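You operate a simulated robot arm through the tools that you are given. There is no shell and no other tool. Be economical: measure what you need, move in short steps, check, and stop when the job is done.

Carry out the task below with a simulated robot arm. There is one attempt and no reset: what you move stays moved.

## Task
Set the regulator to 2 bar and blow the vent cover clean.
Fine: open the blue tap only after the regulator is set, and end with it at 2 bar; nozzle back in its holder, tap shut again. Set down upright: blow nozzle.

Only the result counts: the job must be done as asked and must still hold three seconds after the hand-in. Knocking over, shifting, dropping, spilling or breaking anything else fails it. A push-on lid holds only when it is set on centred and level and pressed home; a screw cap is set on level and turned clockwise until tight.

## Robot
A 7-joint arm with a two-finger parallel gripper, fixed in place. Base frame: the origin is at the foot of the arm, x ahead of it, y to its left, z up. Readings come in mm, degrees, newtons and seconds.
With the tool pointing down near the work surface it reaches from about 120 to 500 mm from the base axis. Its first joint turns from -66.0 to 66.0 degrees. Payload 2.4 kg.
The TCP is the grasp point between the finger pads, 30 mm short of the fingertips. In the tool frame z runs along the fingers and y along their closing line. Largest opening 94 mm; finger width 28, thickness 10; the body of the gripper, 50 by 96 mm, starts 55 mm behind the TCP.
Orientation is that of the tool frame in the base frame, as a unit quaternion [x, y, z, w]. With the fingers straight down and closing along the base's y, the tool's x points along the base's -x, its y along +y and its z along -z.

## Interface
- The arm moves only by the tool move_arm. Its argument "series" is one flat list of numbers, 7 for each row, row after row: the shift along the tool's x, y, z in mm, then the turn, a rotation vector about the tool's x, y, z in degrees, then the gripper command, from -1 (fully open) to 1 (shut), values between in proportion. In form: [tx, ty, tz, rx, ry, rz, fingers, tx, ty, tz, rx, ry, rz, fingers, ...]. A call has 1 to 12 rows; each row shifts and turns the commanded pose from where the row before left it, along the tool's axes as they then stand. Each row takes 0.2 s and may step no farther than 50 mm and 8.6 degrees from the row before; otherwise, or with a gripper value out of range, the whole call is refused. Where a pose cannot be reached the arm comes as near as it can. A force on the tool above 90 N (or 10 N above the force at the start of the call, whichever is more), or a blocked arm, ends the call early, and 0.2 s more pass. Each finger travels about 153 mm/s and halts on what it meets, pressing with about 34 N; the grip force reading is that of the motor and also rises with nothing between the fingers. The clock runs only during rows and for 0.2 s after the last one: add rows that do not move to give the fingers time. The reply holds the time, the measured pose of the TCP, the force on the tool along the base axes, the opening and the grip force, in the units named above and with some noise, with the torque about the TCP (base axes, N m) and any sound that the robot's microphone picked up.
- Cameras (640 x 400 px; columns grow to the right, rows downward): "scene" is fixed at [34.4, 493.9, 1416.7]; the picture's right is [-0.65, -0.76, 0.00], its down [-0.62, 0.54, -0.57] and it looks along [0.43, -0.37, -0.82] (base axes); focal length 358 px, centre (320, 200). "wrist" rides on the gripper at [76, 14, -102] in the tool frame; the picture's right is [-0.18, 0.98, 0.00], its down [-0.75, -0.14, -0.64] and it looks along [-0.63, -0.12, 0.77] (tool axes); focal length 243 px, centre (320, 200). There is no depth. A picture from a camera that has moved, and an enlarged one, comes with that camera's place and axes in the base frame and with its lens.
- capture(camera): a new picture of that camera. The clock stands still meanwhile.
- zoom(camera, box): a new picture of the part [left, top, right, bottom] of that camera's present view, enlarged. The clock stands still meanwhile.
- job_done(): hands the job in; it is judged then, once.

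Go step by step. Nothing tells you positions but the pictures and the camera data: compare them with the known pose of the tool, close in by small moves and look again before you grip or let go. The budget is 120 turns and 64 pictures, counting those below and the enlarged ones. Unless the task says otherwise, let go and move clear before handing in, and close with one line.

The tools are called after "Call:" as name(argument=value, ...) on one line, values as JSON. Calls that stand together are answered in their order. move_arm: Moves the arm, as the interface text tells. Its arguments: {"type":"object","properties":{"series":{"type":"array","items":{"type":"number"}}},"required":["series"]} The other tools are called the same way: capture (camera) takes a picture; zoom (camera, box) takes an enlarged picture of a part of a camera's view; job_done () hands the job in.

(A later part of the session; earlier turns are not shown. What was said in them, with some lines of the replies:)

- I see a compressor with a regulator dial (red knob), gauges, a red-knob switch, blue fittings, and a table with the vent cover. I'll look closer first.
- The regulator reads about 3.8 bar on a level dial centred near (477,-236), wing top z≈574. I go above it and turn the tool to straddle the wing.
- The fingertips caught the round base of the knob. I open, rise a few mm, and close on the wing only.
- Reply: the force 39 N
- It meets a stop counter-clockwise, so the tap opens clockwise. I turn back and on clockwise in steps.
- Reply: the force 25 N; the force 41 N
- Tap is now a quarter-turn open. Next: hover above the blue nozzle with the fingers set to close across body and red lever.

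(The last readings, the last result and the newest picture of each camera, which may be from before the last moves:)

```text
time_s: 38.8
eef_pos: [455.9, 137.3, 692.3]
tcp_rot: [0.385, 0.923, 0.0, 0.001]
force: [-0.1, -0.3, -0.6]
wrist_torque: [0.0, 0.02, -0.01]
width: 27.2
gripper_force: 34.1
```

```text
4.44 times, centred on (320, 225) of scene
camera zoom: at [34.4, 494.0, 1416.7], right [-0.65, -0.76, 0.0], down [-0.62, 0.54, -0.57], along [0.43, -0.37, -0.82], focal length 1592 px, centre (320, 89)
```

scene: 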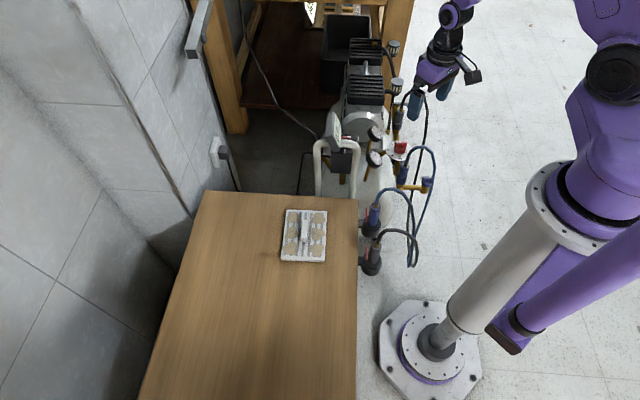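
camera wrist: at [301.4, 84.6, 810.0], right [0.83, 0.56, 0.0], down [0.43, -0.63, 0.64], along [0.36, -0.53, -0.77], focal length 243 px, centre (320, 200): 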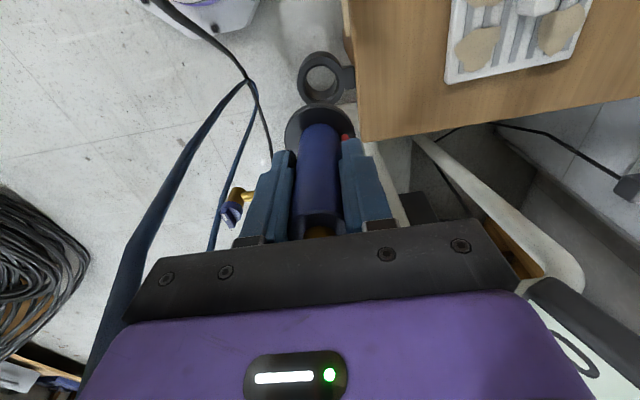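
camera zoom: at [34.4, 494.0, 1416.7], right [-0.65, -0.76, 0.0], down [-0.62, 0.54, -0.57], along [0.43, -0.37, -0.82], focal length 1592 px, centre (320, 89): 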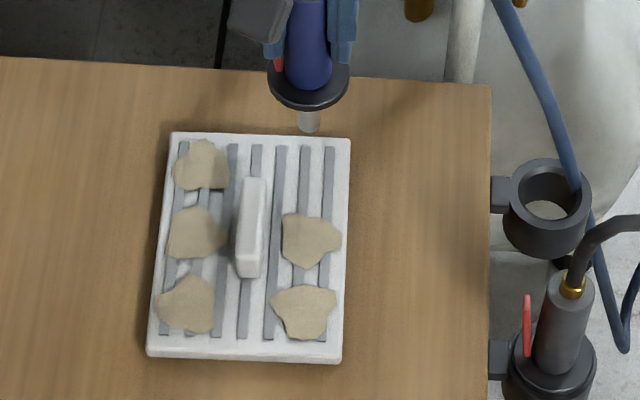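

Blowing works: the first patch is gone. I go round the other five.

Call:
move_arm(series=[27, -0.7, 0, 0, 0, 0, 1, 27, -0.8, 0, 0, 0, 0, 1, 0, 0, 0, 0, 0, 0, 1, 0, 0, 0, 0, 0, 0, 1, 0, 0, 0, 0, 0, 0, 1, 25, 0, 0, 0, 0, 0, 1, 25, 0, 0, 0, 0, 0, 1, 0, 0, 0, 0, 0, 0, 1, 0, 0, 0, 0, 0, 0, 1, 0, 0, 0, 0, 0, 0, 1])

Call:
move_arm(series=[0.8, 37, 0, 0, 0, 0, 1, 0.8, 38, 0, 0, 0, 0, 1, 0, 0, 0, 0, 0, 0, 1, 0, 0, 0, 0, 0, 0, 1, 0, 0, 0, 0, 0, 0, 1, -26, -1, 0, 0, 0, 0, 1, -27, -1, 0, 0, 0, 0, 1, 0, 0, 0, 0, 0, 0, 1, 0, 0, 0, 0, 0, 0, 1, 0, 0, 0, 0, 0, 0, 1])

Call:
move_arm(series=[-24, 1.7, 0, 0, 0, 0, 1, -25, 1.8, 0, 0, 0, 0, 1, 0, 0, 0, 0, 0, 0, 1, 0, 0, 0, 0, 0, 0, 1, 0, 0, 0, 0, 0, 0, 1, 0, 0, 0, 0, 0, 0, 1])

Call:
zoom(camera="scene", box=[270, 180, 370, 270])

```text
time_s: 41.0
eef_pos: [383.0, 210.6, 692.6]
tcp_rot: [0.385, 0.923, 0.0, -0.001]
force: [0.1, 0.1, -1.7]
wrist_torque: [0.01, 0.01, -0.03]
width: 27.1
gripper_force: 33.9
```

```text
time_s: 43.2
eef_pos: [469.4, 226.6, 692.4]
tcp_rot: [0.384, 0.923, 0.0, 0.001]
force: [0.8, -0.4, -1.0]
wrist_torque: [-0.02, 0.04, 0.01]
width: 27.4
gripper_force: 33.9
```

```text
time_s: 44.6
eef_pos: [506.9, 192.8, 692.4]
tcp_rot: [0.384, 0.923, -0.001, 0.0]
force: [0.0, 0.1, -2.4]
wrist_torque: [0.0, 0.01, -0.02]
width: 27.2
gripper_force: 34.3
```

```text
4.44 times, centred on (320, 225) of scene
camera zoom: at [34.4, 494.0, 1416.6], right [-0.65, -0.76, 0.0], down [-0.62, 0.54, -0.57], along [0.43, -0.37, -0.82], focal length 1592 px, centre (320, 89)
```

zoom: 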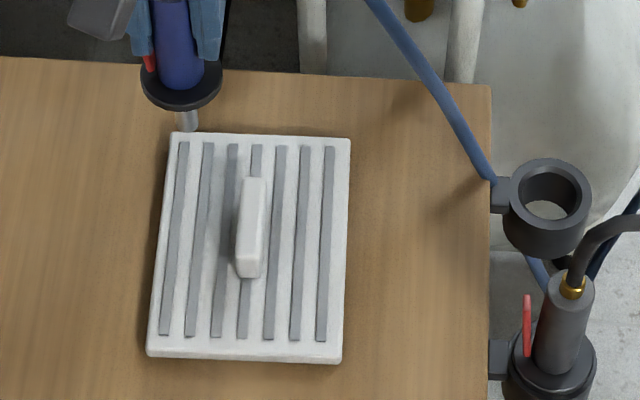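

The cover is clean. I carry the nozzle back above its holder.

Call:
move_arm(series=[0, 0, -16, 0, 0, 0, 1, -1.35, -39.1, 0, 0, 0, 0, 1, -1.35, -39.1, 0, 0, 0, 0, 1, -1.35, -39.1, 0, 0, 0, 0, 1, -1.35, -39.1, 0, 0, 0, 0, 1, -1.35, -39.1, 0, 0, 0, 0, 1, -1.35, -39.2, 0, 0, 0, 0, 1, 0, 0, 0, 0, 0, 0, 1])

```text
time_s: 46.4
eef_pos: [345.5, 21.0, 709.0]
tcp_rot: [0.384, 0.923, -0.001, 0.0]
force: [-0.1, 0.7, -1.5]
wrist_torque: [0.0, -0.02, 0.02]
width: 27.1
gripper_force: 34.2
```

Call:
move_arm(series=[-0.3, 1, 30, 0, 0, 0, 1, 0, 0, 30, 0, 0, 0, 1, 0, 0, 20, 0, 0, 0, 1, 0, 0, 0, 0, 0, 0, 1])

Call:
zoom(camera="wrist", box=[240, 40, 400, 140])

Call:
zoom(camera="scene", box=[335, 180, 415, 250])

```text
time_s: 47.4
eef_pos: [345.5, 21.4, 626.8]
tcp_rot: [0.384, 0.923, 0.0, 0.0]
force: [-0.4, 0.9, -0.7]
wrist_torque: [0.01, 0.03, -0.02]
width: 27.0
gripper_force: 34.0
```

```text
4.00 times, centred on (320, 90) of wrist
camera zoom: at [302.1, 85.0, 729.6], right [0.83, 0.56, 0.0], down [0.43, -0.63, 0.64], along [0.36, -0.53, -0.77], focal length 970 px, centre (320, 640)
```

zoom: 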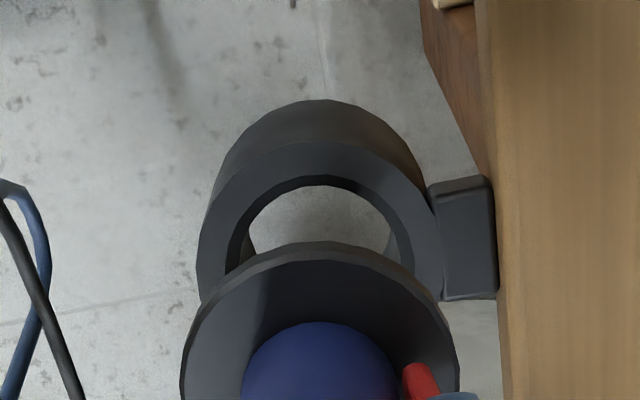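

```text
5.71 times, centred on (375, 215) of scene
camera zoom: at [34.4, 493.9, 1416.7], right [-0.65, -0.76, 0.0], down [-0.62, 0.54, -0.57], along [0.43, -0.37, -0.82], focal length 2046 px, centre (6, 114)
```

zoom: 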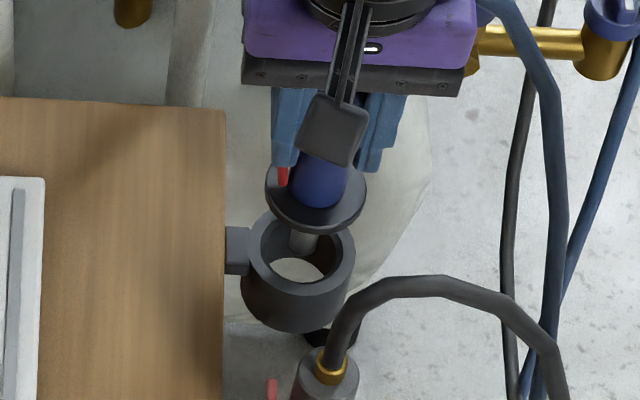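

Call:
move_arm(series=[0, 0, 20, 0, 0, 0, 1, 0, 0, 20, 0, 0, 0, 1, 0, 0, 12, 0, 0, 0, 1, 0, 0, 5, 0, 0, 0, 1, 0, 0, 2, 0, 0, 0, 1, 0, 0, 1, 0, 0, 0, 1, 0, 0, 0, 0, 0, 0, 1])

Call:
zoom(camera="wrist", box=[200, 60, 440, 210])

```text
time_s: 49.0
eef_pos: [347.2, 23.1, 568.8]
tcp_rot: [0.384, 0.924, -0.001, 0.0]
force: [-2.7, -5.6, 17.3]
wrist_torque: [-0.06, 0.33, 0.11]
width: 27.0
gripper_force: 34.1
```

```text
2.67 times, centred on (320, 135) of wrist
camera zoom: at [302.9, 86.0, 669.7], right [0.83, 0.56, 0.0], down [0.43, -0.63, 0.64], along [0.36, -0.53, -0.77], focal length 647 px, centre (320, 373)
```

zoom: 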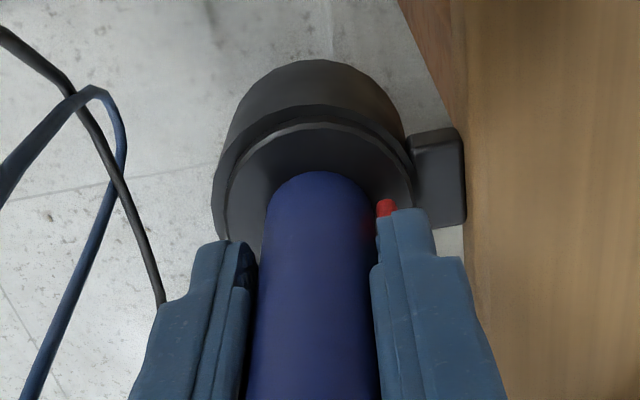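

Call:
move_arm(series=[0, -1.2, 0, 0, 0, 0, 1, 0, 0, 1, 0, 0, 0, 1, 0, 0, 0, 0, 0, 0, 1])

```text
time_s: 49.8
eef_pos: [346.7, 21.9, 567.0]
tcp_rot: [0.383, 0.924, 0.0, 0.001]
force: [1.5, 3.7, 21.6]
wrist_torque: [-0.09, 0.34, 0.0]
width: 27.4
gripper_force: 33.9
```

Now at the original height and firmly seated; I open the fingers and rise clear.

Call:
move_arm(series=[0, 0, -1, 0, 0, 0, 0.3, 0, 0, 0, 0, 0, 0, 0.1, 0, 0, 0, 0, 0, 0, -0.3, 0, 0, 0, 0, 0, 0, -0.7, 0, 0, 0, 0, 0, 0, -0.7, 0, 0, -30, 0, 0, 0, -0.7, 0, 0, -40, 0, 0, 0, -0.7, 0, 0, -40, 0, 0, 0, -0.7, 0, 0, -25, 0, 0, 0, -0.7, 0, 0, 0, 0, 0, 0, -0.7])

Call:
zoom(camera="wrist", box=[220, 50, 460, 200])

Call:
zoom(camera="scene", box=[270, 100, 430, 250])

```text
time_s: 52.0
eef_pos: [345.8, 23.3, 704.7]
tcp_rot: [0.384, 0.923, 0.0, 0.0]
force: [0.1, 0.0, 0.4]
wrist_torque: [-0.01, 0.0, 0.04]
width: 79.9
gripper_force: 0.1
```

```text
2.67 times, centred on (340, 125) of wrist
camera zoom: at [302.0, 86.1, 806.7], right [0.83, 0.56, 0.0], down [0.43, -0.63, 0.64], along [0.36, -0.53, -0.77], focal length 647 px, centre (267, 400)
```

zoom: 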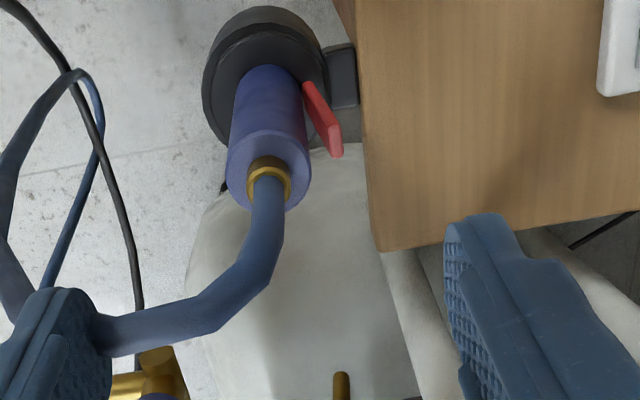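

```text
2.67 times, centred on (350, 175) of scene
camera zoom: at [34.4, 493.9, 1416.7], right [-0.65, -0.76, 0.0], down [-0.62, 0.54, -0.57], along [0.43, -0.37, -0.82], focal length 955 px, centre (240, 267)
```

zoom: 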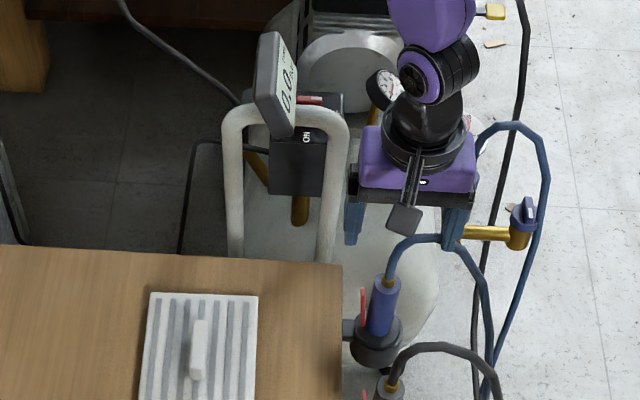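

Nozzle stands upright in its holder. Back to the blue tap to shut it.

Call:
move_arm(series=[-30.4, -34.2, 0, 0, 0, 0, -0.7, -30.4, -34.2, 0, 0, 0, 0, 0, -30.4, -34.2, 0, 0, 0, 0, 0, -30.4, -34.2, 0, 0, 0, 0, 0, -30.4, -34.0, 0, 0, 0, 0, 0, 0, 0, 40, 0, 0, 0, 0, 0, 0, 40, 0, 0, 0, 0, 0, 0, 30, 0, 0, 0, 0, 0, 0, 0, 0, 0, 0, 0])

Call:
zoom(camera="wrist", box=[220, 80, 420, 205])

```text
time_s: 54.0
eef_pos: [330.3, -204.2, 593.9]
tcp_rot: [0.385, 0.923, -0.001, 0.0]
force: [-0.3, -0.5, -0.3]
wrist_torque: [-0.01, -0.05, 0.02]
width: 46.9
gripper_force: 0.1
```

```text
3.20 times, centred on (320, 142) of wrist
camera zoom: at [286.8, -140.2, 695.2], right [0.83, 0.56, 0.0], down [0.43, -0.63, 0.64], along [0.36, -0.53, -0.77], focal length 776 px, centre (320, 384)
```

zoom: 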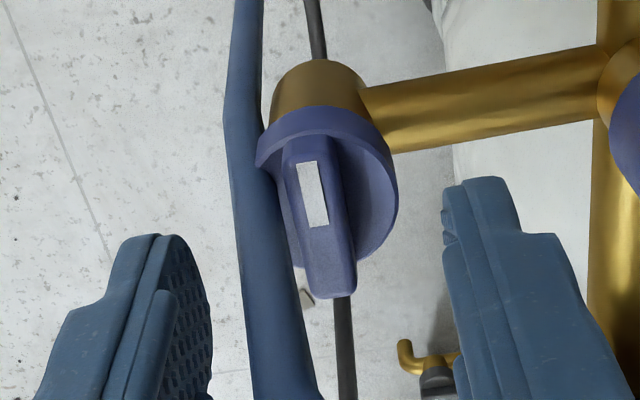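

Call:
move_arm(series=[0, 0, 20, 0, 0, 0, 0, 0, 0, 0, 0, 0, 0, 0.3, 0, 0, 0, 0, 0, 0, 0.6, 0, 0, 0, 0, 0, 0, 1, 0, 0, 0, 0, 0, 0, 1])

Call:
move_arm(series=[0, 0, 0, 0, 0, -8.3, 1, 0, 0, 0, 0, 0, -8.3, 1, 0, 0, 0, 0, 0, -8.3, 1, 0, 0, 0, 0, 0, -8.3, 1, 0, 0, 0, 0, 0, -8.3, 1, 0, 0, 0, 0, 0, -8.3, 1, 0, 0, 0, 0, 0, -8.3, 1, 0, 0, 0, 0, 0, -8.3, 1, 0, 0, 0, 0, 0, -8.3, 1, 0, 0, 0, 0, 0, -8.3, 1, 0, 0, 0, 0, 0, -8.3, 1, 0, 0, 0, 0, 0, 0, 1])

Call:
zoom(camera="wrist", box=[220, 80, 420, 205])

```text
time_s: 55.2
eef_pos: [331.8, -204.0, 575.2]
tcp_rot: [0.384, 0.923, 0.001, 0.0]
force: [0.4, -0.8, -7.3]
wrist_torque: [0.19, 0.15, 0.17]
width: 10.8
gripper_force: 44.1
```

```text
time_s: 57.8
eef_pos: [332.4, -206.3, 574.2]
tcp_rot: [-0.392, 0.92, 0.001, -0.001]
force: [-1.8, 20.6, 5.7]
wrist_torque: [-0.17, 0.35, -1.39]
width: 10.8
gripper_force: 44.8
```

```text
3.20 times, centred on (320, 142) of wrist
camera zoom: at [268.0, -251.3, 675.6], right [-0.58, 0.81, 0.0], down [0.63, 0.44, 0.64], along [0.52, 0.37, -0.77], focal length 776 px, centre (320, 384)
```

zoom: 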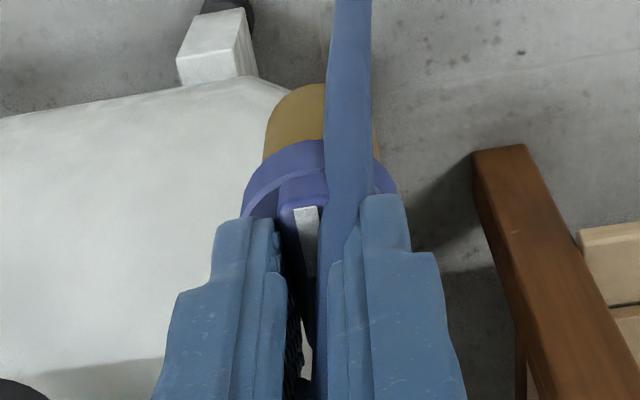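

Torque of -1.4 N m shows the tap is against its shut stop. I release, rise and check everything.

Call:
move_arm(series=[0, 0, 0, 0, 0, 0, 0.4, 0, 0, 0, 0, 0, 0, 0.0, 0, 0, -40, 0, 0, 0, 0.0, 0, 0, -45, 0, 0, 0, 0.0, 0, 0, -45, 0, 0, 0, 0.0, 40, 0, 0, 0, 0, 0, 0, 40, 0, 0, 0, 0, 0, 0, 0, 0, 0, 0, 0, 0, 0])

Call:
zoom(camera="wrist", box=[180, 50, 420, 250])

Call:
zoom(camera="scene", box=[270, 100, 450, 270])

Call:
zoom(camera="scene", box=[355, 110, 445, 180])

```text
time_s: 59.6
eef_pos: [276.5, -263.4, 705.6]
tcp_rot: [-0.393, 0.92, 0.0, 0.0]
force: [-0.4, 0.3, 0.3]
wrist_torque: [0.0, -0.03, -0.01]
width: 47.0
gripper_force: 0.1
```

```text
2.00 times, centred on (300, 150) of wrist
camera zoom: at [213.7, -310.5, 807.0], right [-0.58, 0.81, 0.0], down [0.62, 0.45, 0.64], along [0.52, 0.37, -0.77], focal length 485 px, centre (360, 300)
```

zoom: 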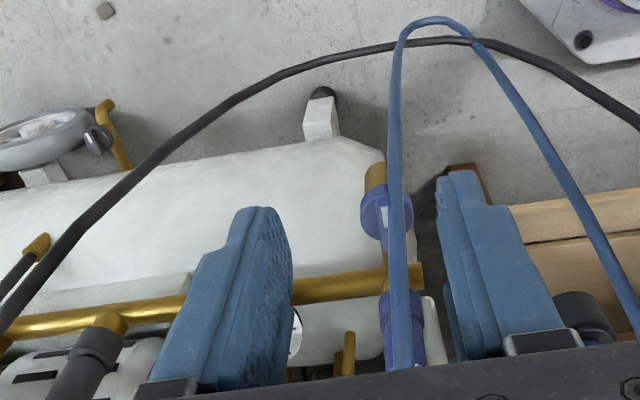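

```text
2.35 times, centred on (360, 185) of scene
camera zoom: at [34.4, 493.9, 1416.7], right [-0.65, -0.76, 0.0], down [-0.62, 0.54, -0.57], along [0.43, -0.37, -0.82], focal length 843 px, centre (226, 235)
```

zoom: 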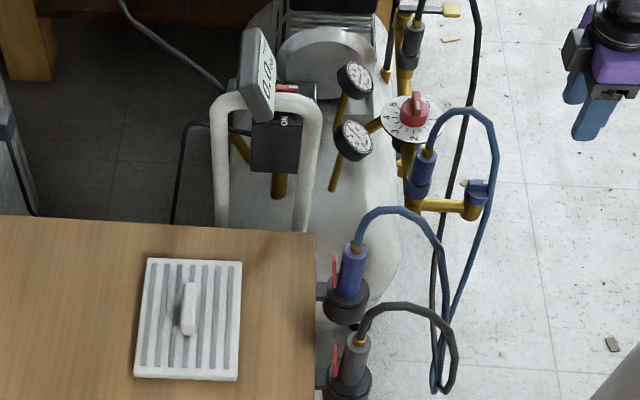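

```text
5.71 times, centred on (400, 145) of scene
camera zoom: at [34.4, 493.9, 1416.7], right [-0.65, -0.76, 0.0], down [-0.62, 0.54, -0.57], along [0.43, -0.37, -0.82], focal length 2046 px, centre (-137, 514)
```

zoom: 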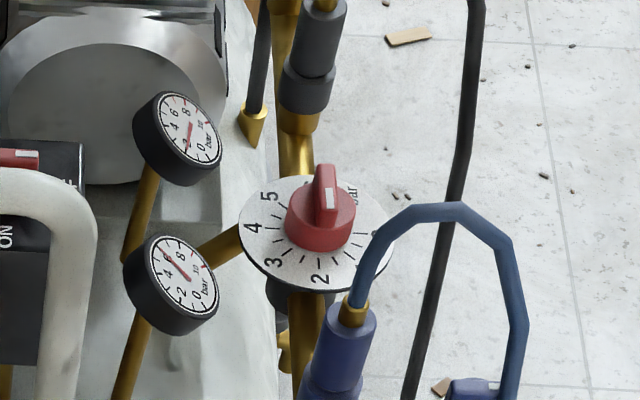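

Call:
job_done()

```text
The job is handed in.
```

The regulator is at 2 bar and the vent cover is blown clean. The blue nozzle stands upright in its holder and the blue tap is shut; I opened it only after setting the regulator.
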